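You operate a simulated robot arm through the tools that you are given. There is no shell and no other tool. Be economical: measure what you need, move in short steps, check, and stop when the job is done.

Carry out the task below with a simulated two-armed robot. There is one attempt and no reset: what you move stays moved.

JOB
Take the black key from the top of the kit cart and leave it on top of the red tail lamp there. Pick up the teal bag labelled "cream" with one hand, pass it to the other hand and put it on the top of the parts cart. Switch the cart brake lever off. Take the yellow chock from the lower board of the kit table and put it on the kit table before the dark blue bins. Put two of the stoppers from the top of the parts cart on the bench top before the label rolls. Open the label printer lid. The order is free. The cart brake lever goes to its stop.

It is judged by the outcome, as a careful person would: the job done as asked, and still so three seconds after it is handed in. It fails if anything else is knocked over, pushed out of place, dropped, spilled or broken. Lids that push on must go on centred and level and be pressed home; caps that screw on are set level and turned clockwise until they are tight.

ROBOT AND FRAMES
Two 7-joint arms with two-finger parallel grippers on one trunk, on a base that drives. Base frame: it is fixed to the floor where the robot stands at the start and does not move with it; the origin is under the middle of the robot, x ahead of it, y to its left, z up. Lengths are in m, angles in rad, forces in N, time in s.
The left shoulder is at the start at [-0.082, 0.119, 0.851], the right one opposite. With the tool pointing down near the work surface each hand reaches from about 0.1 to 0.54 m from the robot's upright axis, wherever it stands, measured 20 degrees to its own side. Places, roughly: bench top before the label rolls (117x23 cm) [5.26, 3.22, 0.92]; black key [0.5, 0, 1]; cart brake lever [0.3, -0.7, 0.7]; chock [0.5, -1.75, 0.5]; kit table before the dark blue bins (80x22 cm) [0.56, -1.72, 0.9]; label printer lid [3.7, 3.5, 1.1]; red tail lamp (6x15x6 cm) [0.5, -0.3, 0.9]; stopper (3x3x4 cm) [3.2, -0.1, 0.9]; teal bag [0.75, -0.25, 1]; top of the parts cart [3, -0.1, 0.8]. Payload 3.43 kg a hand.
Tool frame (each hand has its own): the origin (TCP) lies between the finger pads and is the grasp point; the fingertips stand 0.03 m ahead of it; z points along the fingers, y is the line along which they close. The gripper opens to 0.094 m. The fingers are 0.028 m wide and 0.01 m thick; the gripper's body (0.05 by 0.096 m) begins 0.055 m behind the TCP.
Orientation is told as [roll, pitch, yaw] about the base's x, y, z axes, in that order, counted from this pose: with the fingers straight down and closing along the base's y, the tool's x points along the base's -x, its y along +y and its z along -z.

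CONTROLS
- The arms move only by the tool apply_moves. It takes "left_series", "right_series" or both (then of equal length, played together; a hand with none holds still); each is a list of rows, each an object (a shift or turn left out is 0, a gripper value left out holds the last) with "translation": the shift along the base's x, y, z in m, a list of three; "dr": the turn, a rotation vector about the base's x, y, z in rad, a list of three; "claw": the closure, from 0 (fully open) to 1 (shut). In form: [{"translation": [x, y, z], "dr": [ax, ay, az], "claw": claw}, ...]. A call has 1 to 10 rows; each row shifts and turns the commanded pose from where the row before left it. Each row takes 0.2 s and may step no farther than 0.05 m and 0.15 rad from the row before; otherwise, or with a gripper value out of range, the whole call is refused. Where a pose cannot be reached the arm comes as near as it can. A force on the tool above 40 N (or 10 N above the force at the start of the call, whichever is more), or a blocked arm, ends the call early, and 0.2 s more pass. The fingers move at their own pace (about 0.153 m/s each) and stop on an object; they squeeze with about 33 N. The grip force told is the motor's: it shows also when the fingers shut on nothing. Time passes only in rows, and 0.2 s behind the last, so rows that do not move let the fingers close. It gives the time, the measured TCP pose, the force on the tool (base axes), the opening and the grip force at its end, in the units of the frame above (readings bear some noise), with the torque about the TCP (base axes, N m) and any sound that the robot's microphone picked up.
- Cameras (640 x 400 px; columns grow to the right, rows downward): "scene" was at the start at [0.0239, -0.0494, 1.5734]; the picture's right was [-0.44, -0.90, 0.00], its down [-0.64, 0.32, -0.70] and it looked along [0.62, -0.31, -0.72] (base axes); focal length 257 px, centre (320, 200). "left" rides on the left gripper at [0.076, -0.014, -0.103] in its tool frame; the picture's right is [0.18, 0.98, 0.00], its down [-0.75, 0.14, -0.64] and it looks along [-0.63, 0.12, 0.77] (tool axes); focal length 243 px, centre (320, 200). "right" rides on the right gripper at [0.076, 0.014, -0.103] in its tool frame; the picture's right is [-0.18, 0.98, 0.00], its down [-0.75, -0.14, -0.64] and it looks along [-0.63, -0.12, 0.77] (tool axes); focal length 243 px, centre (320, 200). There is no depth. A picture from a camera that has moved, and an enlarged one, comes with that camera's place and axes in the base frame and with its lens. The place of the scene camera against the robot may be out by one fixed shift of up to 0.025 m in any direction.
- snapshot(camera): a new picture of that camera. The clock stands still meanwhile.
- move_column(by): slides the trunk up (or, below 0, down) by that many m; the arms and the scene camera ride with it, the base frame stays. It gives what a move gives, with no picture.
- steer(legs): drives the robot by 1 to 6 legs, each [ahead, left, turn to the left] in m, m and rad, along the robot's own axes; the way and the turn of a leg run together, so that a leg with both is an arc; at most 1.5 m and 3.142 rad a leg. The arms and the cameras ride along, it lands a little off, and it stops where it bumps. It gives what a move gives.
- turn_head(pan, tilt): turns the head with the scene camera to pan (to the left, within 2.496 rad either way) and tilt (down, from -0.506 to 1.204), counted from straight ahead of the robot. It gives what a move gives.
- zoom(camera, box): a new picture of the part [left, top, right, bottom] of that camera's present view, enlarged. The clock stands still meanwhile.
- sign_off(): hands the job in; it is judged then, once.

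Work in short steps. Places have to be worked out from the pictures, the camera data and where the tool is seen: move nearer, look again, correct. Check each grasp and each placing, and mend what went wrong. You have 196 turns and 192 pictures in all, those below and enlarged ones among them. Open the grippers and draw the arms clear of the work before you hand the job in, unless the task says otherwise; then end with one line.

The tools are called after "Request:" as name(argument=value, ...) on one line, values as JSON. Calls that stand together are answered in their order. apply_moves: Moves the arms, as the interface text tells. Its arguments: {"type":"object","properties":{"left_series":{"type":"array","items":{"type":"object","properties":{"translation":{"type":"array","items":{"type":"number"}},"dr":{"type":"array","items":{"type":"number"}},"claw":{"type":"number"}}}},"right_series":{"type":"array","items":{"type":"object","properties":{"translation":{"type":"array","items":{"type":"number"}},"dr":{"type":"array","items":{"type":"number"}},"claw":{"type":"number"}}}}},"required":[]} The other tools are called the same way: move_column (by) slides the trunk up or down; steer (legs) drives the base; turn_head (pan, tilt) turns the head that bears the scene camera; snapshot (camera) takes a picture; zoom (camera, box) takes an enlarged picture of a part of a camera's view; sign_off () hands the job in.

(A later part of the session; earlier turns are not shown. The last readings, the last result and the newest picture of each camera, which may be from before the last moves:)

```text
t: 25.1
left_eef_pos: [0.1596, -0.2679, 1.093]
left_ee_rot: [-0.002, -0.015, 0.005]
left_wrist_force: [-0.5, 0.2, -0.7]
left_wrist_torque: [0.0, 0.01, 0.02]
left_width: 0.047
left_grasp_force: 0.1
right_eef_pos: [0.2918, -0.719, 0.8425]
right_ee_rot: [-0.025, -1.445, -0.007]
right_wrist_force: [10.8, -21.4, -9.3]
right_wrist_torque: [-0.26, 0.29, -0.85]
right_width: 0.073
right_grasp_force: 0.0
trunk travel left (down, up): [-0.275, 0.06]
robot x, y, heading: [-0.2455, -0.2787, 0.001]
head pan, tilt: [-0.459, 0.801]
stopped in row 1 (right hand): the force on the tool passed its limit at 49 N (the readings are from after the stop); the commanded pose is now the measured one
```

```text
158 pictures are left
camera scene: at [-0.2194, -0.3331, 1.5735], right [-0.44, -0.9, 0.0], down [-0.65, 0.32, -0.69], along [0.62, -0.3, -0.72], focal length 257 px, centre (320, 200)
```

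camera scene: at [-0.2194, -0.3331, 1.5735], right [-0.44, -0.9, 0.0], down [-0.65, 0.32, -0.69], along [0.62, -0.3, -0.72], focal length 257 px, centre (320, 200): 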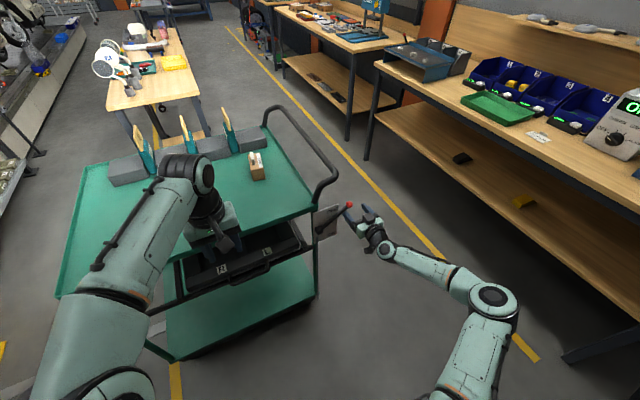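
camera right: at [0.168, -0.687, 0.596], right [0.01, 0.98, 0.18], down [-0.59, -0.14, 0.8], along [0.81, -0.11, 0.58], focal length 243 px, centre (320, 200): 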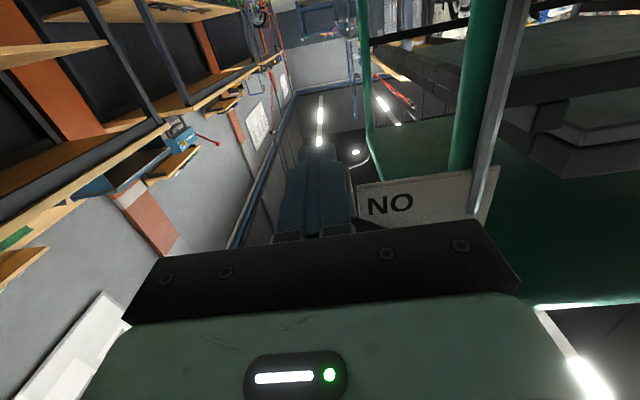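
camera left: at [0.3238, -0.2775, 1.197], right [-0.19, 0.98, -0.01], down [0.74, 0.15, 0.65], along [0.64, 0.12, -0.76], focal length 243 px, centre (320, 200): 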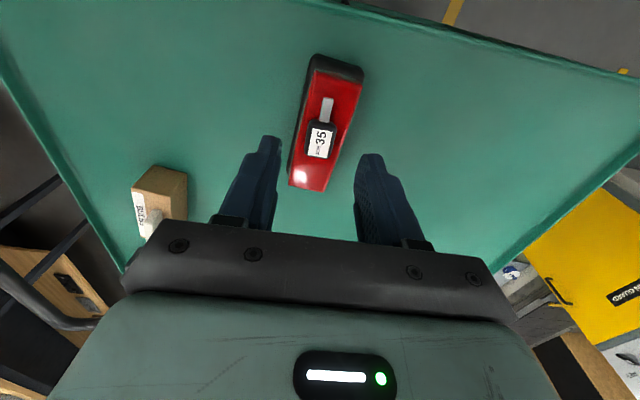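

My first call was refused and the second opened the fingers beside the plate. I must not chain such calls. I close the fingers again and withdraw straight back.

Request:
apply_moves(right_series=[{"claw": 0.9}, {"claw": 1.0}, {"claw": 1.0, "translation": [0, 0, -0.01]}, {"translation": [-0.04, 0, 0]}, {"translation": [-0.05, 0, 0]}, {"translation": [-0.03, 0, 0.03]}, {"translation": [-0.03, 0, 0.03]}])

Request:
zoom(camera="scene", box=[200, 140, 400, 270])

Request:
snapshot(camera="left")

```text
t: 26.7
left_eef_pos: [0.1557, -0.2649, 1.0943]
left_ee_rot: [-0.006, -0.017, 0.007]
left_wrist_force: [-0.3, -0.2, -1.4]
left_wrist_torque: [-0.01, -0.03, -0.02]
left_width: 0.0469
left_grasp_force: 0.1
right_eef_pos: [0.1416, -0.7072, 0.896]
right_ee_rot: [-0.037, -1.45, 0.023]
right_wrist_force: [-0.3, -0.6, 0.1]
right_wrist_torque: [0.03, 0.0, 0.01]
right_width: 0.0
right_grasp_force: 32.7
trunk travel left (down, up): [-0.275, 0.06]
robot x, y, heading: [-0.243, -0.2799, 0.008]
head pan, tilt: [-0.459, 0.801]
```

```text
3.08 times, centred on (300, 205) of scene
camera zoom: at [-0.2226, -0.3285, 1.5734], right [-0.44, -0.9, 0.0], down [-0.64, 0.31, -0.7], along [0.63, -0.31, -0.72], focal length 791 px, centre (382, 185)
```

zoom: 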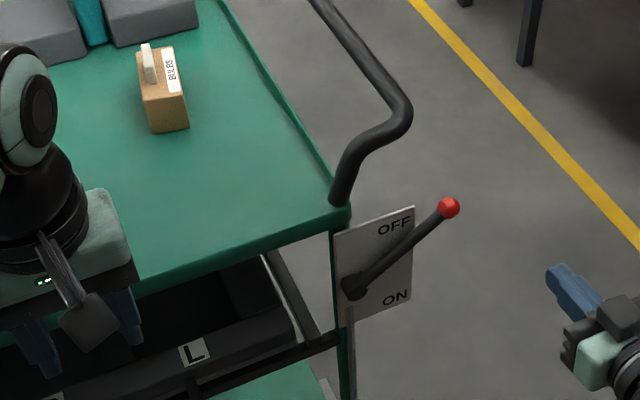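

```text
156 pictures are left
camera left: at [0.0789, -0.2783, 1.1967], right [-0.19, 0.98, -0.01], down [0.74, 0.15, 0.65], along [0.64, 0.12, -0.76], focal length 243 px, centre (320, 200)
```

left: 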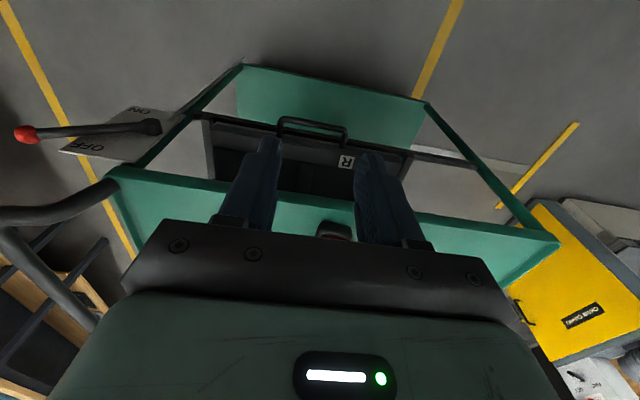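

The lever points to OFF and the cart is in place. Now I turn the right hand back down in free space.

Request:
apply_moves(right_series=[{"dr": [0, 0.145, 0], "translation": [-0.01, 0.01, 0.02], "claw": 0.0}, {"dr": [0, 0.145, 0], "translation": [-0.01, 0.01, 0.02]}, {"dr": [0, 0.145, 0], "translation": [-0.01, 0.01, 0.02]}, {"dr": [0, 0.145, 0], "translation": [-0.01, 0.01, 0.02]}, {"dr": [0, 0.145, 0], "translation": [-0.01, 0.02, 0.02]}, {"dr": [0, 0.145, 0], "translation": [-0.01, 0.02, 0.02]}, {"dr": [0, 0.145, 0], "translation": [-0.01, 0.02, 0.02]}, {"dr": [0, 0.145, 0], "translation": [0, 0.02, 0.02]}, {"dr": [0, 0.145, 0], "translation": [0, 0.02, 0.02]}, {"dr": [0, 0.145, 0], "translation": [0, 0.02, 0.02]}])

Request:
turn_head(pan=0.0, tilt=0.6)

Request:
snapshot(camera="scene")

```text
t: 28.9
left_eef_pos: [0.159, -0.2644, 1.094]
left_ee_rot: [-0.008, -0.018, 0.007]
left_wrist_force: [-0.3, 0.1, 0.0]
left_wrist_torque: [-0.01, 0.01, 0.0]
left_width: 0.0469
left_grasp_force: 0.0
right_eef_pos: [0.0744, -0.5481, 1.0956]
right_ee_rot: [-0.016, 0.001, 0.001]
right_wrist_force: [0.6, 0.5, -0.1]
right_wrist_torque: [0.04, -0.03, 0.03]
right_width: 0.094
right_grasp_force: 0.1
trunk travel left (down, up): [-0.275, 0.06]
robot x, y, heading: [-0.2455, -0.2821, 0.009]
head pan, tilt: [-0.459, 0.801]
```

```text
t: 29.8
left_eef_pos: [0.1583, -0.265, 1.0933]
left_ee_rot: [-0.006, -0.017, 0.007]
left_wrist_force: [-0.4, -0.1, -0.1]
left_wrist_torque: [0.01, 0.03, 0.02]
left_width: 0.047
left_grasp_force: 0.0
right_eef_pos: [0.0741, -0.548, 1.0964]
right_ee_rot: [-0.015, 0.001, 0.002]
right_wrist_force: [0.0, -0.5, 0.2]
right_wrist_torque: [-0.01, 0.03, -0.01]
right_width: 0.0942
right_grasp_force: 0.0
trunk travel left (down, up): [-0.275, 0.06]
robot x, y, heading: [-0.2469, -0.2794, 0.007]
head pan, tilt: [0.0, 0.6]
```

```text
155 pictures are left
camera scene: at [-0.2056, -0.2932, 1.5903], right [0.0, -1.0, 0.0], down [-0.57, 0.0, -0.82], along [0.82, 0.0, -0.57], focal length 257 px, centre (320, 200)
```

scene: 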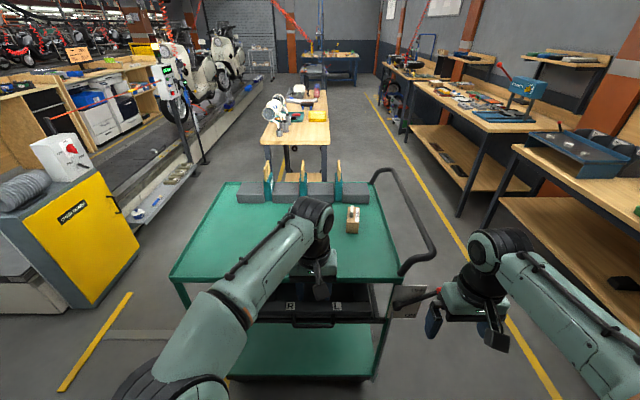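

Request:
zoom(camera="scene", box=[220, 140, 380, 240])

Request:
zoom(camera="scene", box=[240, 50, 360, 150])

```text
4.00 times, centred on (300, 190) of scene
camera zoom: at [-0.2056, -0.2932, 1.5903], right [0.0, -1.0, 0.0], down [-0.57, 0.0, -0.82], along [0.82, 0.0, -0.57], focal length 1029 px, centre (400, 240)
```

zoom: 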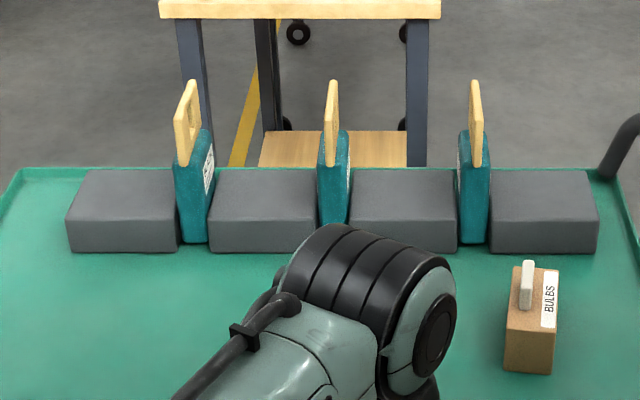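

```text
4.00 times, centred on (300, 100) of scene
camera zoom: at [-0.2056, -0.2932, 1.5903], right [0.0, -1.0, 0.0], down [-0.57, 0.0, -0.82], along [0.82, 0.0, -0.57], focal length 1029 px, centre (400, 600)
```

zoom: 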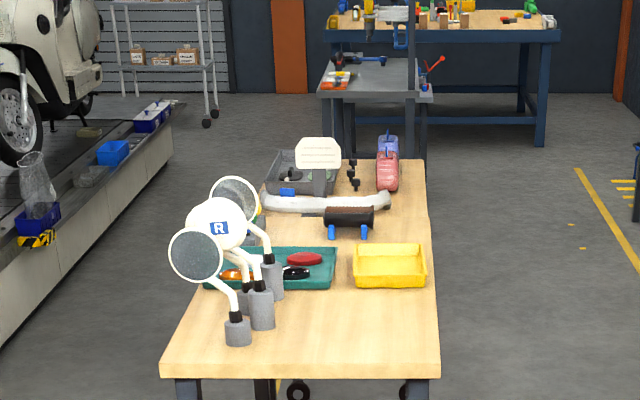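

The three teal bags stand between grey blocks at the far side of the kit cart, reachable from the back later. First I'll do the chock on the kit table at the right. I look that way to plan the drive.

Request:
turn_head(pan=-1.0, tilt=0.5)

Request:
snapshot(camera="scene")

```text
t: 31.1
left_eef_pos: [0.1579, -0.2644, 1.0943]
left_ee_rot: [-0.009, -0.017, 0.007]
left_wrist_force: [1.1, -0.2, -0.4]
left_wrist_torque: [-0.02, 0.0, -0.02]
left_width: 0.0473
left_grasp_force: 0.2
right_eef_pos: [0.0736, -0.5479, 1.0961]
right_ee_rot: [-0.015, -0.001, 0.002]
right_wrist_force: [0.7, -0.5, -0.2]
right_wrist_torque: [-0.03, 0.02, 0.01]
right_width: 0.0943
right_grasp_force: 0.0
trunk travel left (down, up): [-0.275, 0.06]
robot x, y, heading: [-0.2456, -0.2792, 0.006]
head pan, tilt: [-1.0, 0.499]
```

```text
152 pictures are left
camera scene: at [-0.2445, -0.3698, 1.5994], right [-0.84, -0.55, 0.0], down [-0.26, 0.4, -0.88], along [0.48, -0.74, -0.48], focal length 257 px, centre (320, 200)
```

scene: 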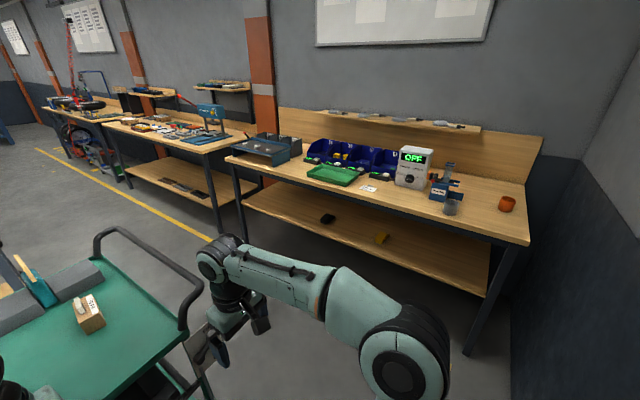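

The chock is at about (0.18, -1.83) on the lower board (z about 0.5), and the table's front edge is at y -1.6. I turn right and drive to about (0.02, -1.2) facing the table.

Request:
steer(legs=[[0, 0, -1.571], [0.85, 0, 0], [0, 0.27, 0]])

Request:
turn_head(pan=0.3, tilt=0.7)

Request:
snapshot(camera="scene")

```text
t: 42.0
left_eef_pos: [0.0313, -1.5419, 1.0943]
left_ee_rot: [-0.006, -0.018, -1.562]
left_wrist_force: [0.5, -0.7, 0.1]
left_wrist_torque: [0.01, 0.02, -0.02]
left_width: 0.0469
left_grasp_force: 0.0
right_eef_pos: [-0.2523, -1.4574, 1.0958]
right_ee_rot: [-0.015, 0.003, -1.566]
right_wrist_force: [-0.2, 0.0, 0.7]
right_wrist_torque: [-0.02, 0.0, 0.0]
right_width: 0.0939
right_grasp_force: 0.1
trunk travel left (down, up): [-0.275, 0.06]
robot x, y, heading: [0.0187, -1.1424, -1.56]
head pan, tilt: [-1.0, 0.499]
```

```text
t: 43.5
left_eef_pos: [0.0321, -1.5415, 1.0939]
left_ee_rot: [-0.007, -0.017, -1.562]
left_wrist_force: [0.0, -0.2, -0.1]
left_wrist_torque: [-0.03, 0.01, 0.0]
left_width: 0.0469
left_grasp_force: 0.1
right_eef_pos: [-0.251, -1.4591, 1.0969]
right_ee_rot: [-0.015, 0.002, -1.565]
right_wrist_force: [0.2, 0.3, -0.2]
right_wrist_torque: [0.01, -0.02, 0.01]
right_width: 0.0938
right_grasp_force: 0.1
trunk travel left (down, up): [-0.275, 0.06]
robot x, y, heading: [0.0149, -1.1405, -1.563]
head pan, tilt: [0.3, 0.7]
```

```text
151 pictures are left
camera scene: at [0.0369, -1.1895, 1.5817], right [-0.95, -0.3, 0.0], down [-0.19, 0.61, -0.77], along [0.23, -0.73, -0.64], focal length 257 px, centre (320, 200)
```

scene: 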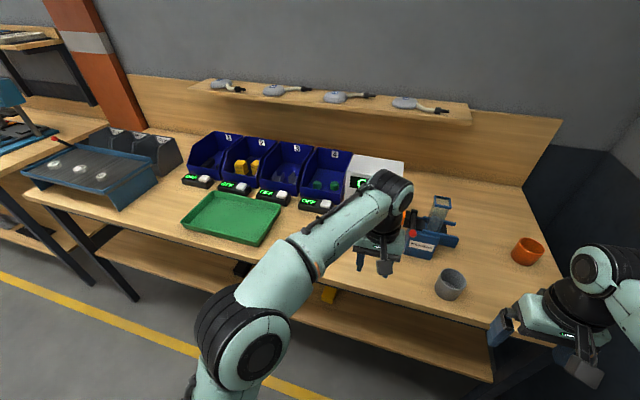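

The chock is at about (0.19, -1.79). The free spot before the bins is left of the green tray, near (0.80, -1.72). I draw both hands back from the table edge and tilt the left hand forward.

Request:
apply_moves(left_series=[{"translation": [0.03, 0.035, 0]}, {"translation": [0.03, 0.035, 0]}, {"translation": [0.03, 0.035, 0]}, {"translation": [0.03, 0.035, 0]}, {"dr": [-0.15, 0, 0], "claw": 0.0}, {"dr": [-0.15, 0, 0]}, {"dr": [-0.15, 0, 0]}, {"dr": [-0.15, 0, 0]}, {"dr": [-0.15, 0, 0]}, {"dr": [-0.15, 0, 0]}], right_series=[{"translation": [0, 0.03, 0.02]}, {"translation": [0, 0.03, 0.02]}, {"translation": [0, 0.03, 0.02]}, {"translation": [0, 0.03, 0.02]}, {"translation": [0, 0.03, 0.02]}, {}, {}, {}, {}, {}])

Request:
move_column(by=-0.25)

Request:
snapshot(camera="left")

Request:
snapshot(camera="scene")

```text
t: 45.6
left_eef_pos: [0.1502, -1.4014, 1.094]
left_ee_rot: [-0.018, -0.918, -1.559]
left_wrist_force: [0.1, 0.4, -0.6]
left_wrist_torque: [0.02, 0.0, 0.02]
left_width: 0.0941
left_grasp_force: 0.2
right_eef_pos: [-0.2517, -1.3067, 1.1954]
right_ee_rot: [-0.015, 0.0, -1.565]
right_wrist_force: [-0.3, -0.6, -0.7]
right_wrist_torque: [-0.01, -0.03, 0.01]
right_width: 0.094
right_grasp_force: 0.1
trunk travel left (down, up): [-0.275, 0.06]
robot x, y, heading: [0.0131, -1.1393, -1.565]
head pan, tilt: [0.3, 0.7]
```

```text
t: 48.2
left_eef_pos: [0.1515, -1.4021, 0.8448]
left_ee_rot: [-0.017, -0.916, -1.558]
left_wrist_force: [-0.1, -0.4, 0.2]
left_wrist_torque: [0.02, 0.01, -0.01]
left_width: 0.0941
left_grasp_force: 0.1
right_eef_pos: [-0.2517, -1.3091, 0.9472]
right_ee_rot: [-0.014, 0.003, -1.567]
right_wrist_force: [0.3, 0.6, 0.2]
right_wrist_torque: [0.01, 0.04, 0.01]
right_width: 0.0939
right_grasp_force: 0.0
trunk travel left (down, up): [-0.025, 0.31]
robot x, y, heading: [0.0127, -1.1393, -1.563]
head pan, tilt: [0.3, 0.7]
```

```text
150 pictures are left
camera left: at [0.1376, -1.2745, 0.8472], right [0.98, 0.11, -0.16], down [0.15, 0.05, 0.99], along [0.12, -0.99, 0.03], focal length 243 px, centre (320, 200)
```

left: 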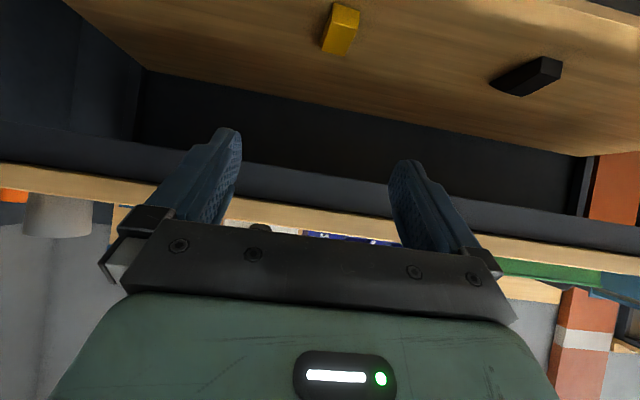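

```text
149 pictures are left
camera scene: at [0.0373, -1.2352, 1.3236], right [-0.95, -0.3, 0.0], down [-0.2, 0.61, -0.77], along [0.23, -0.73, -0.64], focal length 257 px, centre (320, 200)
```

scene: 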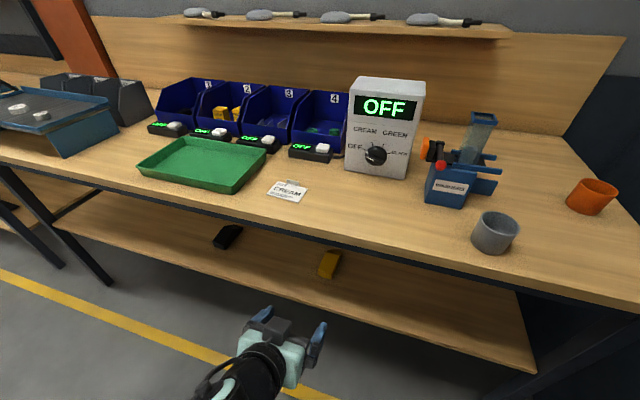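

Request:
zoom(camera="left", box=[280, 0, 400, 75])

Request:
zoom(camera="scene", box=[280, 220, 380, 300])

```text
5.33 times, centred on (340, 38) of left
camera zoom: at [0.1376, -1.2745, 0.8472], right [0.98, 0.11, -0.16], down [0.15, 0.05, 0.99], along [0.12, -0.99, 0.03], focal length 1294 px, centre (213, 1067)
```

zoom: 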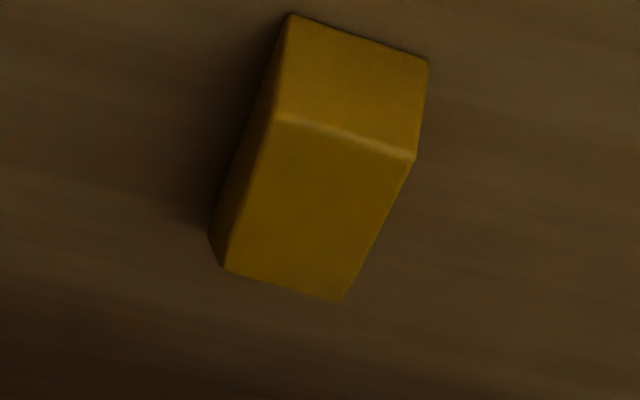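

```text
5.00 times, centred on (330, 260) of scene
camera zoom: at [0.0373, -1.2352, 1.3236], right [-0.95, -0.3, 0.0], down [-0.2, 0.61, -0.77], along [0.23, -0.73, -0.64], focal length 1286 px, centre (270, -100)
```

zoom: 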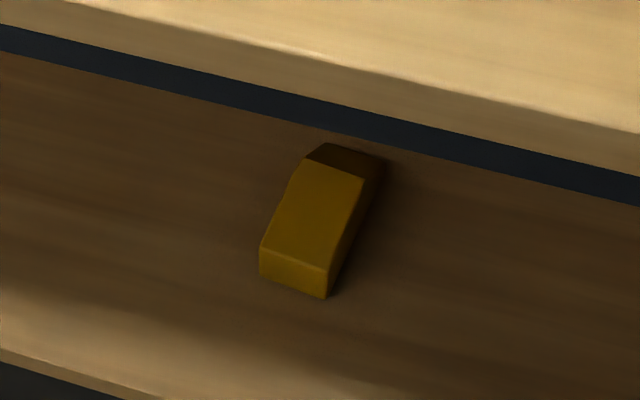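

The chock is a wedge about 5 cm wide along x, near face at y -1.73, top about z 0.535. I lower the left hand in front of the table to z 0.6 and look.

Request:
apply_moves(left_series=[{"translation": [0.01, 0, -0.045]}, {"translation": [0.01, 0, -0.045]}, {"translation": [0.01, 0, -0.045]}, {"translation": [0.005, 0, -0.045]}, {"translation": [0.0, 0, -0.045]}, {"translation": [0.0, 0, -0.02]}], right_series=[{"translation": [0, 0, 0.04]}, {"translation": [0, 0, 0.04]}, {"translation": [0, 0, 0.04]}, {"translation": [0, 0, 0.04]}, {}, {}])

Request:
snapshot(camera="left")

Request:
snapshot(camera="scene")

```text
t: 49.6
left_eef_pos: [0.1819, -1.4829, 0.6452]
left_ee_rot: [-0.018, -0.917, -1.558]
left_wrist_force: [-0.2, -0.9, -0.1]
left_wrist_torque: [-0.04, -0.01, 0.04]
left_width: 0.0941
left_grasp_force: 0.1
left hand out of reach, approached as far as the arm can: row 2, 3, 4, 5, 6
right_eef_pos: [-0.2457, -1.3232, 1.0229]
right_ee_rot: [-0.018, 0.0, -1.564]
right_wrist_force: [-0.6, -0.1, -0.2]
right_wrist_torque: [0.02, -0.01, -0.01]
right_width: 0.0943
right_grasp_force: 0.1
right hand out of reach, approached as far as the arm can: row 2, 3, 4
trunk travel left (down, up): [-0.025, 0.31]
robot x, y, heading: [0.0141, -1.1365, -1.563]
head pan, tilt: [0.3, 0.7]
```

```text
146 pictures are left
camera left: at [0.1674, -1.3544, 0.6473], right [0.98, 0.11, -0.16], down [0.15, 0.05, 0.99], along [0.12, -0.99, 0.03], focal length 243 px, centre (320, 200)
```

left: 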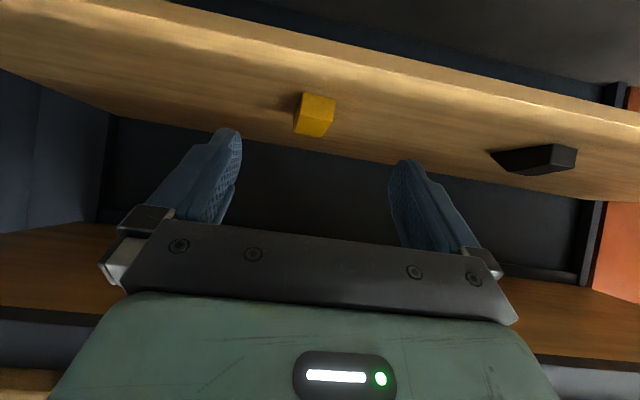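

```text
145 pictures are left
camera scene: at [0.0374, -1.2354, 1.3235], right [-0.95, -0.3, 0.0], down [-0.2, 0.61, -0.76], along [0.23, -0.73, -0.64], focal length 257 px, centre (320, 200)
```

scene: 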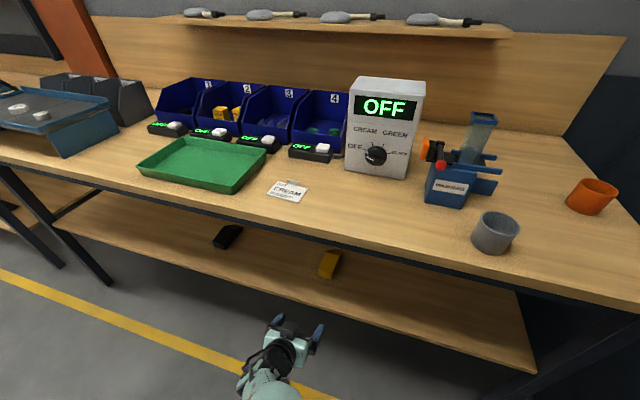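

The arm is near its inner limit there. I drive ahead 0.11 m, which keeps clear of the table, and check the poses.

Request:
steer(legs=[[0.11, 0, 0]])

Request:
apply_moves(left_series=[{"translation": [0, -0.03, 0]}, {}])

Request:
snapshot(camera="left")

Request:
snapshot(camera="scene")

```text
t: 50.8
left_eef_pos: [0.1826, -1.5896, 0.6438]
left_ee_rot: [-0.018, -0.916, -1.557]
left_wrist_force: [0.0, -0.7, -0.2]
left_wrist_torque: [0.03, -0.01, -0.03]
left_width: 0.0942
left_grasp_force: 0.1
right_eef_pos: [-0.2456, -1.43, 1.0238]
right_ee_rot: [-0.017, 0.0, -1.568]
right_wrist_force: [-0.5, -0.6, -0.4]
right_wrist_torque: [0.04, 0.02, 0.0]
right_width: 0.094
right_grasp_force: 0.0
trunk travel left (down, up): [-0.025, 0.31]
robot x, y, heading: [0.0159, -1.2451, -1.565]
head pan, tilt: [0.3, 0.7]
```

```text
t: 51.4
left_eef_pos: [0.1824, -1.6205, 0.6433]
left_ee_rot: [-0.017, -0.916, -1.555]
left_wrist_force: [0.5, -0.4, 0.4]
left_wrist_torque: [-0.02, -0.04, -0.01]
left_width: 0.0941
left_grasp_force: 0.1
right_eef_pos: [-0.245, -1.4284, 1.0222]
right_ee_rot: [-0.016, 0.0, -1.567]
right_wrist_force: [-0.3, 0.5, -0.1]
right_wrist_torque: [0.02, 0.01, -0.01]
right_width: 0.0939
right_grasp_force: 0.0
trunk travel left (down, up): [-0.025, 0.31]
robot x, y, heading: [0.018, -1.2472, -1.565]
head pan, tilt: [0.3, 0.7]
```

```text
144 pictures are left
camera left: at [0.167, -1.4924, 0.6468], right [0.98, 0.11, -0.16], down [0.15, 0.05, 0.99], along [0.12, -0.99, 0.03], focal length 243 px, centre (320, 200)
```

left: 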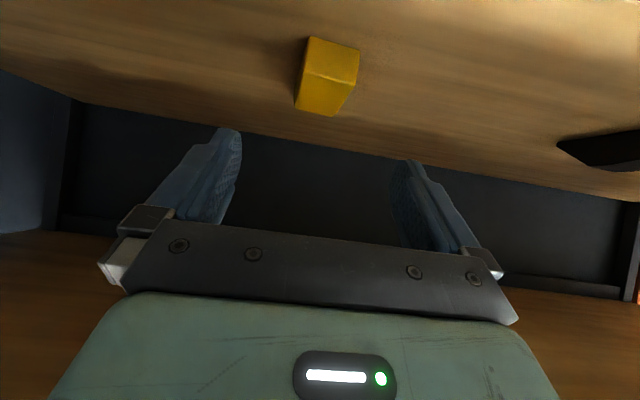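

```text
143 pictures are left
camera scene: at [0.0379, -1.3436, 1.3236], right [-0.95, -0.3, 0.0], down [-0.19, 0.61, -0.77], along [0.23, -0.73, -0.64], focal length 257 px, centre (320, 200)
```

scene: 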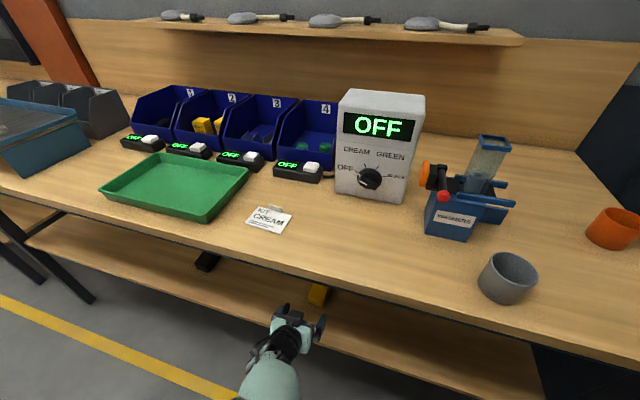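

The chock spans x 0.16–0.21, near face y -1.73. I move the open fingers down around it to TCP (0.185, -1.775, 0.54).

Request:
apply_moves(left_series=[{"translation": [0.001, -0.035, -0.02]}, {"translation": [0.001, -0.035, -0.025]}, {"translation": [0.001, -0.035, -0.025]}, {"translation": [0, -0.03, -0.02]}, {}])

Request:
snapshot(camera="left")

```text
t: 52.6
left_eef_pos: [0.1843, -1.7555, 0.5546]
left_ee_rot: [-0.02, -0.916, -1.555]
left_wrist_force: [-0.4, -0.2, 0.0]
left_wrist_torque: [0.02, -0.03, 0.01]
left_width: 0.0939
left_grasp_force: 0.1
right_eef_pos: [-0.2459, -1.4288, 1.0224]
right_ee_rot: [-0.015, 0.001, -1.566]
right_wrist_force: [1.0, 0.0, -0.4]
right_wrist_torque: [0.03, -0.01, 0.0]
right_width: 0.0938
right_grasp_force: 0.0
trunk travel left (down, up): [-0.025, 0.31]
robot x, y, heading: [0.0165, -1.2464, -1.567]
head pan, tilt: [0.3, 0.7]
```

```text
142 pictures are left
camera left: at [0.1698, -1.6278, 0.5571], right [0.98, 0.11, -0.16], down [0.15, 0.05, 0.99], along [0.12, -0.99, 0.03], focal length 243 px, centre (320, 200)
```

left: 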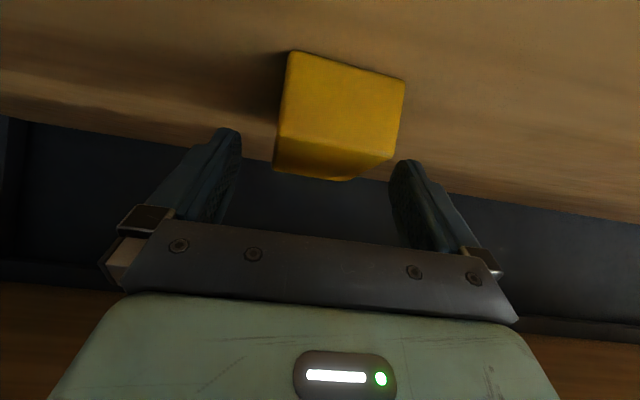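

Geometry agrees (centre x 0.186). I finish the approach and close.

Request:
apply_moves(left_series=[{"translation": [0.001, -0.015, -0.008]}, {"translation": [0, -0.01, -0.007]}, {}, {"claw": 0.5}, {"claw": 1.0}, {"claw": 1.0}, {"claw": 1.0}])

Request:
snapshot(camera="left")

```text
t: 54.2
left_eef_pos: [0.1845, -1.7803, 0.5407]
left_ee_rot: [-0.02, -0.916, -1.559]
left_wrist_force: [-3.0, 1.1, 2.8]
left_wrist_torque: [-0.13, 0.29, -0.28]
left_width: 0.0587
left_grasp_force: 32.9
right_eef_pos: [-0.2456, -1.4296, 1.023]
right_ee_rot: [-0.014, 0.0, -1.566]
right_wrist_force: [0.2, 0.5, -0.4]
right_wrist_torque: [-0.02, -0.02, 0.03]
right_width: 0.094
right_grasp_force: 0.0
trunk travel left (down, up): [-0.025, 0.31]
robot x, y, heading: [0.0158, -1.247, -1.564]
head pan, tilt: [0.3, 0.7]
```

```text
141 pictures are left
camera left: at [0.1702, -1.6527, 0.5433], right [0.98, 0.11, -0.16], down [0.15, 0.05, 0.99], along [0.12, -0.99, 0.03], focal length 243 px, centre (320, 200)
```

left: 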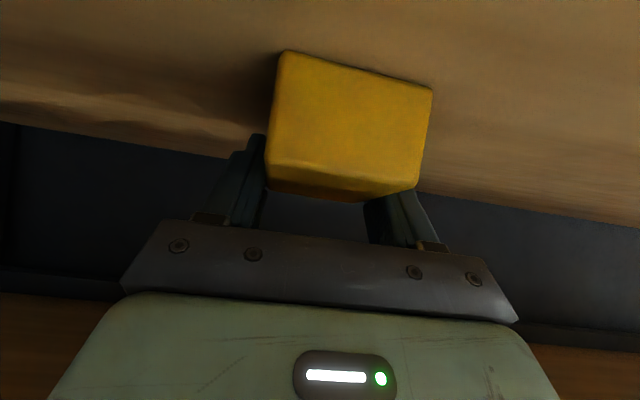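

The chock is held (58.7 mm). I lift it a little and pull out toward the robot.

Request:
apply_moves(left_series=[{"translation": [0, 0.0, 0.02]}, {"translation": [0, 0.02, 0.03]}, {"translation": [0, 0.04, 0.02]}, {"translation": [0, 0.045, 0.01]}, {"translation": [0, 0.045, 0.0]}, {"translation": [0, 0.045, 0]}])

Request:
snapshot(camera="left")

Request:
snapshot(camera="scene")

```text
t: 55.6
left_eef_pos: [0.1861, -1.5908, 0.618]
left_ee_rot: [-0.018, -0.915, -1.559]
left_wrist_force: [1.2, 0.0, -2.4]
left_wrist_torque: [0.01, 0.01, 0.01]
left_width: 0.0581
left_grasp_force: 33.2
left hand out of reach, approached as far as the arm can: row 6
right_eef_pos: [-0.2446, -1.4293, 1.0225]
right_ee_rot: [-0.015, 0.0, -1.569]
right_wrist_force: [0.1, -0.5, 0.0]
right_wrist_torque: [0.01, 0.01, -0.02]
right_width: 0.0942
right_grasp_force: 0.2
trunk travel left (down, up): [-0.025, 0.31]
robot x, y, heading: [0.0179, -1.2498, -1.562]
head pan, tilt: [0.3, 0.7]
```

```text
140 pictures are left
camera left: at [0.1727, -1.4633, 0.6216], right [0.98, 0.11, -0.16], down [0.15, 0.05, 0.99], along [0.12, -0.99, 0.03], focal length 243 px, centre (320, 200)
```

left: 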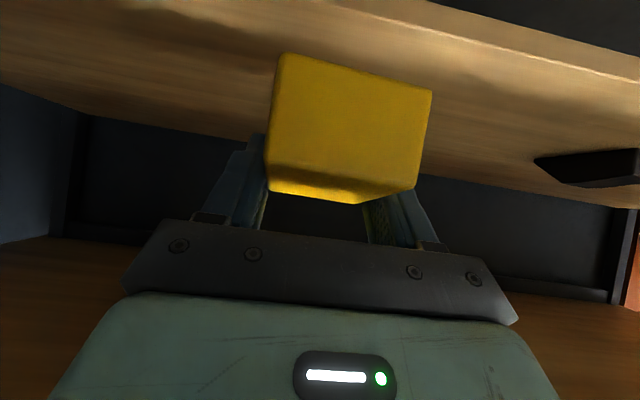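

```text
139 pictures are left
camera scene: at [0.038, -1.3437, 1.3235], right [-0.95, -0.3, 0.0], down [-0.19, 0.61, -0.76], along [0.23, -0.73, -0.64], focal length 257 px, centre (320, 200)
```

scene: 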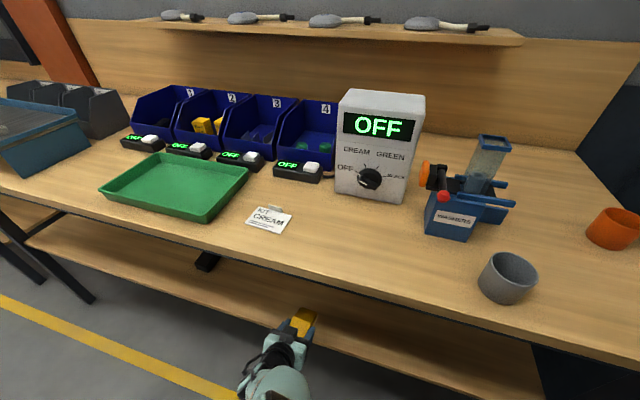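

Held level. I back off 0.15 m and raise the trunk clear of the table edge.

Request:
steer(legs=[[-0.15, 0, 0]])

Request:
move_column(by=0.27)

Request:
apply_moves(left_series=[{"translation": [0, 0.02, 0.04]}, {"translation": [0, 0.02, 0.04]}, {"translation": [0, 0.02, 0.04]}, {"translation": [0, 0, 0.04]}, {}])

Request:
snapshot(camera="scene")

```text
t: 57.0
left_eef_pos: [0.187, -1.4458, 0.6203]
left_ee_rot: [-0.019, -0.915, -1.558]
left_wrist_force: [0.0, 0.4, -3.1]
left_wrist_torque: [0.04, -0.01, -0.05]
left_width: 0.0582
left_grasp_force: 33.0
right_eef_pos: [-0.2468, -1.2834, 1.0224]
right_ee_rot: [-0.017, 0.0, -1.567]
right_wrist_force: [0.5, 0.1, -0.7]
right_wrist_torque: [-0.04, 0.0, -0.02]
right_width: 0.0942
right_grasp_force: 0.0
trunk travel left (down, up): [-0.025, 0.31]
robot x, y, heading: [0.0125, -1.0996, -1.567]
head pan, tilt: [0.3, 0.7]
```

```text
t: 59.7
left_eef_pos: [0.186, -1.4612, 0.9]
left_ee_rot: [-0.017, -0.935, -1.559]
left_wrist_force: [0.5, 0.2, -2.7]
left_wrist_torque: [-0.02, 0.01, -0.02]
left_width: 0.0579
left_grasp_force: 32.9
right_eef_pos: [-0.2458, -1.2836, 1.2923]
right_ee_rot: [-0.014, 0.001, -1.569]
right_wrist_force: [-0.3, -0.3, -0.2]
right_wrist_torque: [-0.02, 0.04, 0.01]
right_width: 0.094
right_grasp_force: 0.2
trunk travel left (down, up): [-0.295, 0.04]
robot x, y, heading: [0.0145, -1.1034, -1.565]
head pan, tilt: [0.3, 0.7]
```

```text
t: 60.9
left_eef_pos: [0.1871, -1.4272, 1.0685]
left_ee_rot: [-0.021, -0.934, -1.558]
left_wrist_force: [-0.8, 0.2, -1.9]
left_wrist_torque: [0.04, 0.01, -0.01]
left_width: 0.058
left_grasp_force: 32.9
left hand out of reach, approached as far as the arm can: row 1, 2
right_eef_pos: [-0.245, -1.284, 1.2933]
right_ee_rot: [-0.016, 0.0, -1.568]
right_wrist_force: [0.1, 0.7, 0.8]
right_wrist_torque: [-0.02, 0.0, 0.0]
right_width: 0.094
right_grasp_force: 0.0
trunk travel left (down, up): [-0.295, 0.04]
robot x, y, heading: [0.0122, -1.1017, -1.564]
head pan, tilt: [0.3, 0.7]
```

```text
138 pictures are left
camera scene: at [0.037, -1.1516, 1.6039], right [-0.95, -0.3, 0.0], down [-0.19, 0.61, -0.76], along [0.23, -0.73, -0.64], focal length 257 px, centre (320, 200)
```

scene: 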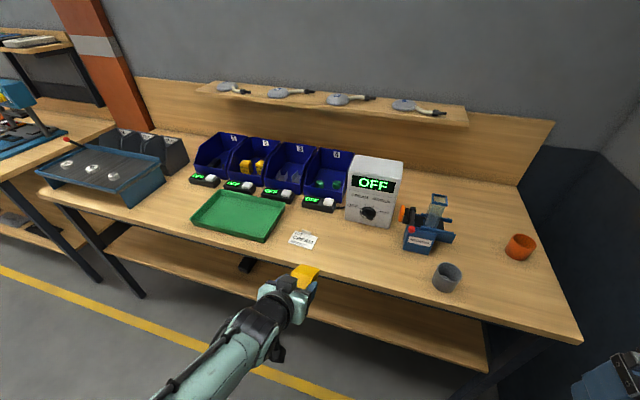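

The chock is still level in the hand. I step 0.08 m ahead and strafe 0.6 m left along the table.

Request:
steer(legs=[[0.08, 0, 0], [0, 0.6, 0]])

Request:
snapshot(camera="scene")

Request:
snapshot(camera="left")

```text
t: 67.3
left_eef_pos: [0.7814, -1.5096, 1.0679]
left_ee_rot: [-0.018, -0.936, -1.575]
left_wrist_force: [0.4, -0.5, -1.4]
left_wrist_torque: [-0.03, -0.01, 0.0]
left_width: 0.0581
left_grasp_force: 33.1
right_eef_pos: [0.3519, -1.36, 1.2915]
right_ee_rot: [-0.016, -0.001, -1.585]
right_wrist_force: [-1.2, -0.5, -0.3]
right_wrist_torque: [0.0, -0.02, 0.01]
right_width: 0.094
right_grasp_force: 0.0
trunk travel left (down, up): [-0.295, 0.04]
robot x, y, heading: [0.6214, -1.1838, -1.585]
head pan, tilt: [0.3, 0.7]
```

```text
137 pictures are left
camera scene: at [0.6368, -1.2326, 1.6039], right [-0.96, -0.29, 0.0], down [-0.18, 0.62, -0.76], along [0.22, -0.73, -0.64], focal length 257 px, centre (320, 200)
```

scene: 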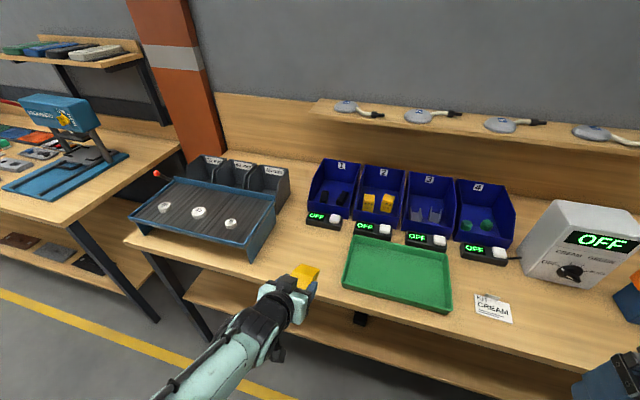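

```text
136 pictures are left
camera left: at [0.7695, -1.3833, 1.0681], right [0.98, 0.09, -0.16], down [0.15, 0.07, 0.99], along [0.1, -0.99, 0.05], focal length 243 px, centre (320, 200)
```

left: 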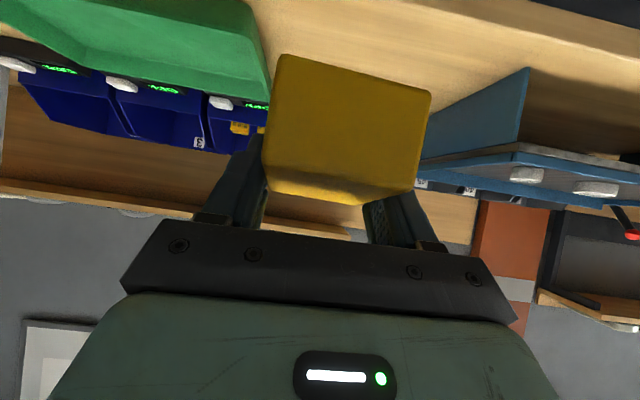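

The gap between tray (x 0.69) and ramp (x 1.0) is free. I bring the chock over (0.82, -1.71) and stay high.

Request:
apply_moves(left_series=[{"translation": [0.01, -0.04, 0], "dr": [0.02, 0, 0]}, {"translation": [0.01, -0.045, 0]}, {"translation": [0.01, -0.045, -0.01]}, {"translation": [0.01, -0.045, -0.015]}, {"translation": [0, -0.025, -0.02]}, {}])

Request:
snapshot(camera="scene")

Request:
snapshot(camera="left")

```text
t: 68.7
left_eef_pos: [0.8208, -1.6918, 1.0302]
left_ee_rot: [-0.01, -0.88, -1.574]
left_wrist_force: [-0.3, 0.3, -2.0]
left_wrist_torque: [0.04, -0.02, -0.02]
left_width: 0.0577
left_grasp_force: 33.2
left hand out of reach, approached as far as the arm can: row 5
right_eef_pos: [0.3492, -1.3603, 1.2921]
right_ee_rot: [-0.017, -0.001, -1.585]
right_wrist_force: [-0.3, -0.4, 0.6]
right_wrist_torque: [0.01, -0.01, 0.0]
right_width: 0.094
right_grasp_force: 0.0
trunk travel left (down, up): [-0.295, 0.04]
robot x, y, heading: [0.6184, -1.1778, -1.579]
head pan, tilt: [0.3, 0.7]
```

```text
135 pictures are left
camera scene: at [0.6353, -1.2321, 1.604], right [-0.96, -0.28, 0.0], down [-0.18, 0.62, -0.77], along [0.22, -0.73, -0.64], focal length 257 px, centre (320, 200)
```

scene: 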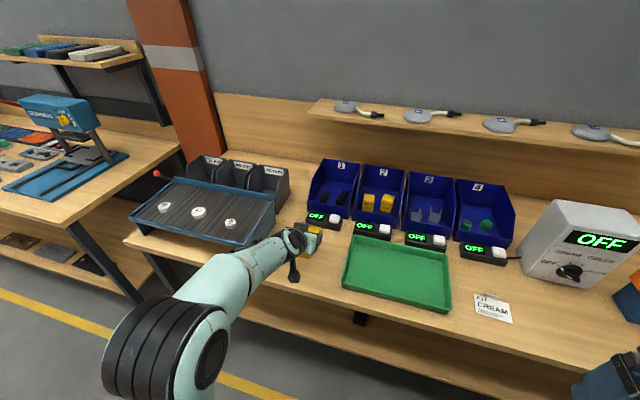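

```text
134 pictures are left
camera left: at [0.8074, -1.5647, 1.0376], right [0.98, 0.11, -0.15], down [0.15, 0.01, 0.99], along [0.11, -0.99, 0.0], focal length 243 px, centre (320, 200)
```

left: 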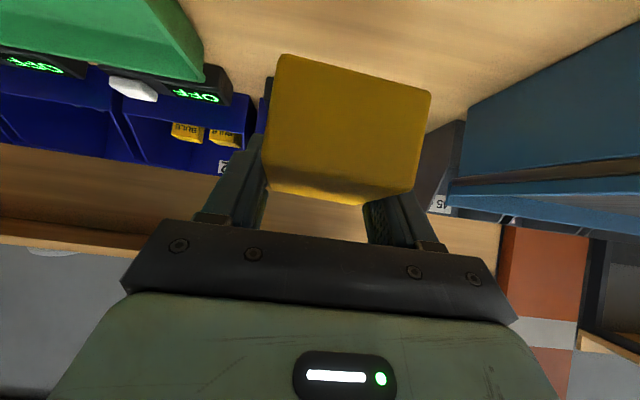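

Near the reach limit and the pitch drifted by 0.035. I drive 5 cm nearer, restore the pitch, and lower.

Request:
steer(legs=[[0.05, 0, 0]])

Request:
apply_moves(left_series=[{"translation": [0, 0.02, -0.025], "dr": [-0.036, 0, 0]}, {"translation": [0, 0.01, -0.025]}, {}])

Request:
snapshot(camera="left")

```text
t: 69.7
left_eef_pos: [0.8216, -1.742, 1.0275]
left_ee_rot: [-0.012, -0.878, -1.573]
left_wrist_force: [0.0, -1.1, -2.9]
left_wrist_torque: [0.01, 0.02, 0.03]
left_width: 0.0578
left_grasp_force: 32.9
right_eef_pos: [0.3505, -1.4094, 1.2922]
right_ee_rot: [-0.015, -0.001, -1.589]
right_wrist_force: [0.9, -0.4, 0.2]
right_wrist_torque: [0.01, 0.02, 0.03]
right_width: 0.0936
right_grasp_force: 0.2
trunk travel left (down, up): [-0.295, 0.04]
robot x, y, heading: [0.612, -1.2313, -1.583]
head pan, tilt: [0.3, 0.7]
```

```text
t: 70.5
left_eef_pos: [0.8185, -1.7115, 0.9798]
left_ee_rot: [-0.012, -0.916, -1.571]
left_wrist_force: [0.1, 0.3, -3.1]
left_wrist_torque: [0.01, -0.03, 0.0]
left_width: 0.0578
left_grasp_force: 33.0
left hand out of reach, approached as far as the arm can: row 1
right_eef_pos: [0.3505, -1.4085, 1.2934]
right_ee_rot: [-0.017, 0.0, -1.587]
right_wrist_force: [0.4, -0.1, 0.3]
right_wrist_torque: [-0.02, -0.01, 0.03]
right_width: 0.0941
right_grasp_force: 0.0
trunk travel left (down, up): [-0.295, 0.04]
robot x, y, heading: [0.6154, -1.234, -1.582]
head pan, tilt: [0.3, 0.7]
```

```text
133 pictures are left
camera left: at [0.8066, -1.5841, 0.9834], right [0.98, 0.1, -0.15], down [0.15, 0.05, 0.99], along [0.11, -0.99, 0.03], focal length 243 px, centre (320, 200)
```

left: 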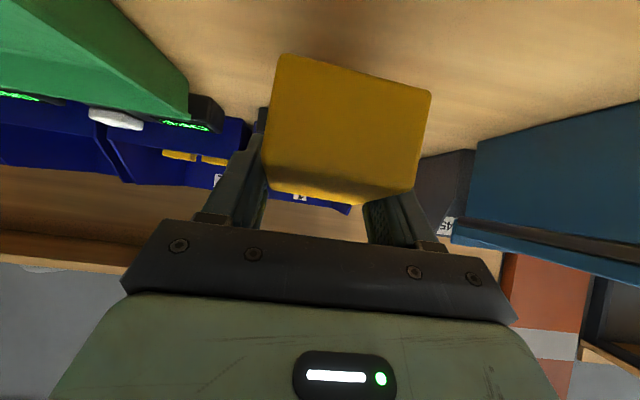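

Chock is level over clear table. I lower with small steps until it touches.

Request:
apply_moves(left_series=[{"translation": [0, 0, -0.02]}, {"translation": [0, 0, -0.012]}, {"translation": [0, 0, -0.003]}, {"translation": [0, 0, -0.003]}, {}])

Request:
snapshot(camera="left")

```text
t: 71.7
left_eef_pos: [0.8201, -1.7114, 0.9418]
left_ee_rot: [-0.012, -0.914, -1.575]
left_wrist_force: [0.6, -0.2, -1.5]
left_wrist_torque: [-0.08, 0.07, -0.06]
left_width: 0.0579
left_grasp_force: 32.8
right_eef_pos: [0.3509, -1.4092, 1.2926]
right_ee_rot: [-0.016, 0.0, -1.586]
right_wrist_force: [-1.1, 0.0, 0.1]
right_wrist_torque: [0.01, 0.02, -0.02]
right_width: 0.0942
right_grasp_force: 0.0
trunk travel left (down, up): [-0.295, 0.04]
robot x, y, heading: [0.6157, -1.2289, -1.582]
head pan, tilt: [0.3, 0.7]
```

```text
132 pictures are left
camera left: at [0.807, -1.5836, 0.9449], right [0.98, 0.1, -0.15], down [0.15, 0.05, 0.99], along [0.11, -0.99, 0.03], focal length 243 px, centre (320, 200)
```

left: 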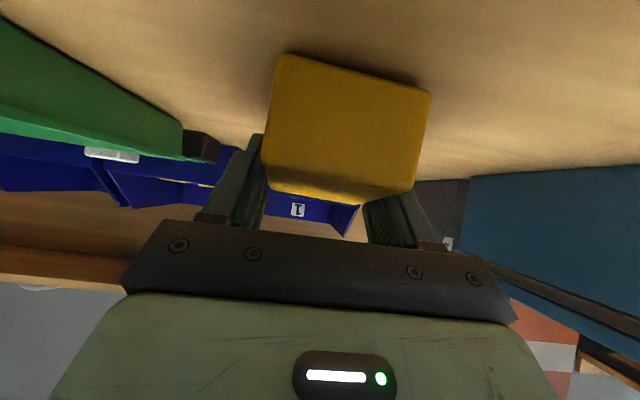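

Touching is just beginning (torques appear). 2 mm more, then release and withdraw up and back along the finger line.

Request:
apply_moves(left_series=[{"translation": [0, 0, -0.002]}, {}, {"claw": 0.2}, {"claw": 0.0}, {"claw": 0.0}])

Request:
snapshot(camera="left")

```text
t: 72.9
left_eef_pos: [0.8212, -1.7123, 0.9399]
left_ee_rot: [-0.012, -0.914, -1.573]
left_wrist_force: [0.4, 0.5, 0.2]
left_wrist_torque: [0.0, 0.01, -0.01]
left_width: 0.0938
left_grasp_force: 0.0
right_eef_pos: [0.351, -1.4101, 1.2916]
right_ee_rot: [-0.015, -0.001, -1.586]
right_wrist_force: [-0.2, 0.3, 0.2]
right_wrist_torque: [0.0, -0.02, 0.01]
right_width: 0.0941
right_grasp_force: 0.0
trunk travel left (down, up): [-0.295, 0.04]
robot x, y, heading: [0.6187, -1.2282, -1.584]
head pan, tilt: [0.3, 0.7]
```

```text
131 pictures are left
camera left: at [0.8071, -1.5842, 0.9425], right [0.98, 0.1, -0.15], down [0.15, 0.05, 0.99], along [0.11, -0.99, 0.03], focal length 243 px, centre (320, 200)
```

left: 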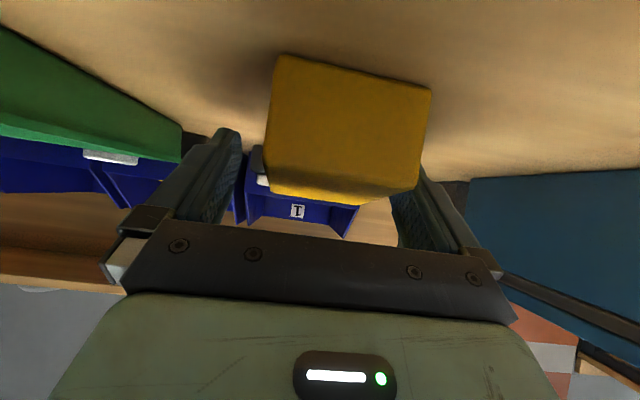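

Request:
apply_moves(left_series=[{"translation": [0, 0.03, 0.025]}, {"translation": [0, 0.035, 0.03]}, {"translation": [0, 0.035, 0.03]}, {"translation": [0, 0.03, 0.035]}, {"translation": [0, 0.03, 0.035]}])

Request:
steer(legs=[[-0.05, 0, 0]])

Request:
snapshot(camera="scene")

```text
t: 74.1
left_eef_pos: [0.8226, -1.5487, 1.0926]
left_ee_rot: [-0.012, -0.913, -1.571]
left_wrist_force: [0.2, 0.4, -0.9]
left_wrist_torque: [-0.02, 0.0, 0.01]
left_width: 0.0939
left_grasp_force: 0.1
right_eef_pos: [0.3488, -1.4069, 1.293]
right_ee_rot: [-0.017, -0.002, -1.588]
right_wrist_force: [-0.5, 1.3, 0.5]
right_wrist_torque: [0.0, -0.01, 0.0]
right_width: 0.0941
right_grasp_force: 0.0
trunk travel left (down, up): [-0.295, 0.04]
robot x, y, heading: [0.6158, -1.2322, -1.581]
head pan, tilt: [0.3, 0.7]
```

```text
t: 75.0
left_eef_pos: [0.8227, -1.5031, 1.0929]
left_ee_rot: [-0.011, -0.913, -1.574]
left_wrist_force: [-0.8, 0.8, 0.2]
left_wrist_torque: [-0.01, -0.03, 0.0]
left_width: 0.0937
left_grasp_force: 0.1
right_eef_pos: [0.35, -1.3606, 1.2934]
right_ee_rot: [-0.015, 0.001, -1.587]
right_wrist_force: [0.3, 0.4, -0.5]
right_wrist_torque: [-0.03, 0.0, 0.05]
right_width: 0.094
right_grasp_force: 0.0
trunk travel left (down, up): [-0.295, 0.04]
robot x, y, heading: [0.6192, -1.1827, -1.581]
head pan, tilt: [0.3, 0.7]
```

```text
130 pictures are left
camera scene: at [0.6366, -1.2333, 1.6041], right [-0.96, -0.28, 0.0], down [-0.18, 0.62, -0.76], along [0.22, -0.73, -0.64], focal length 257 px, centre (320, 200)
```

scene: 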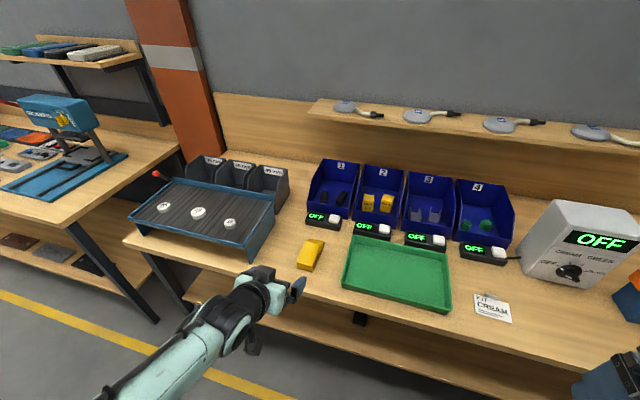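

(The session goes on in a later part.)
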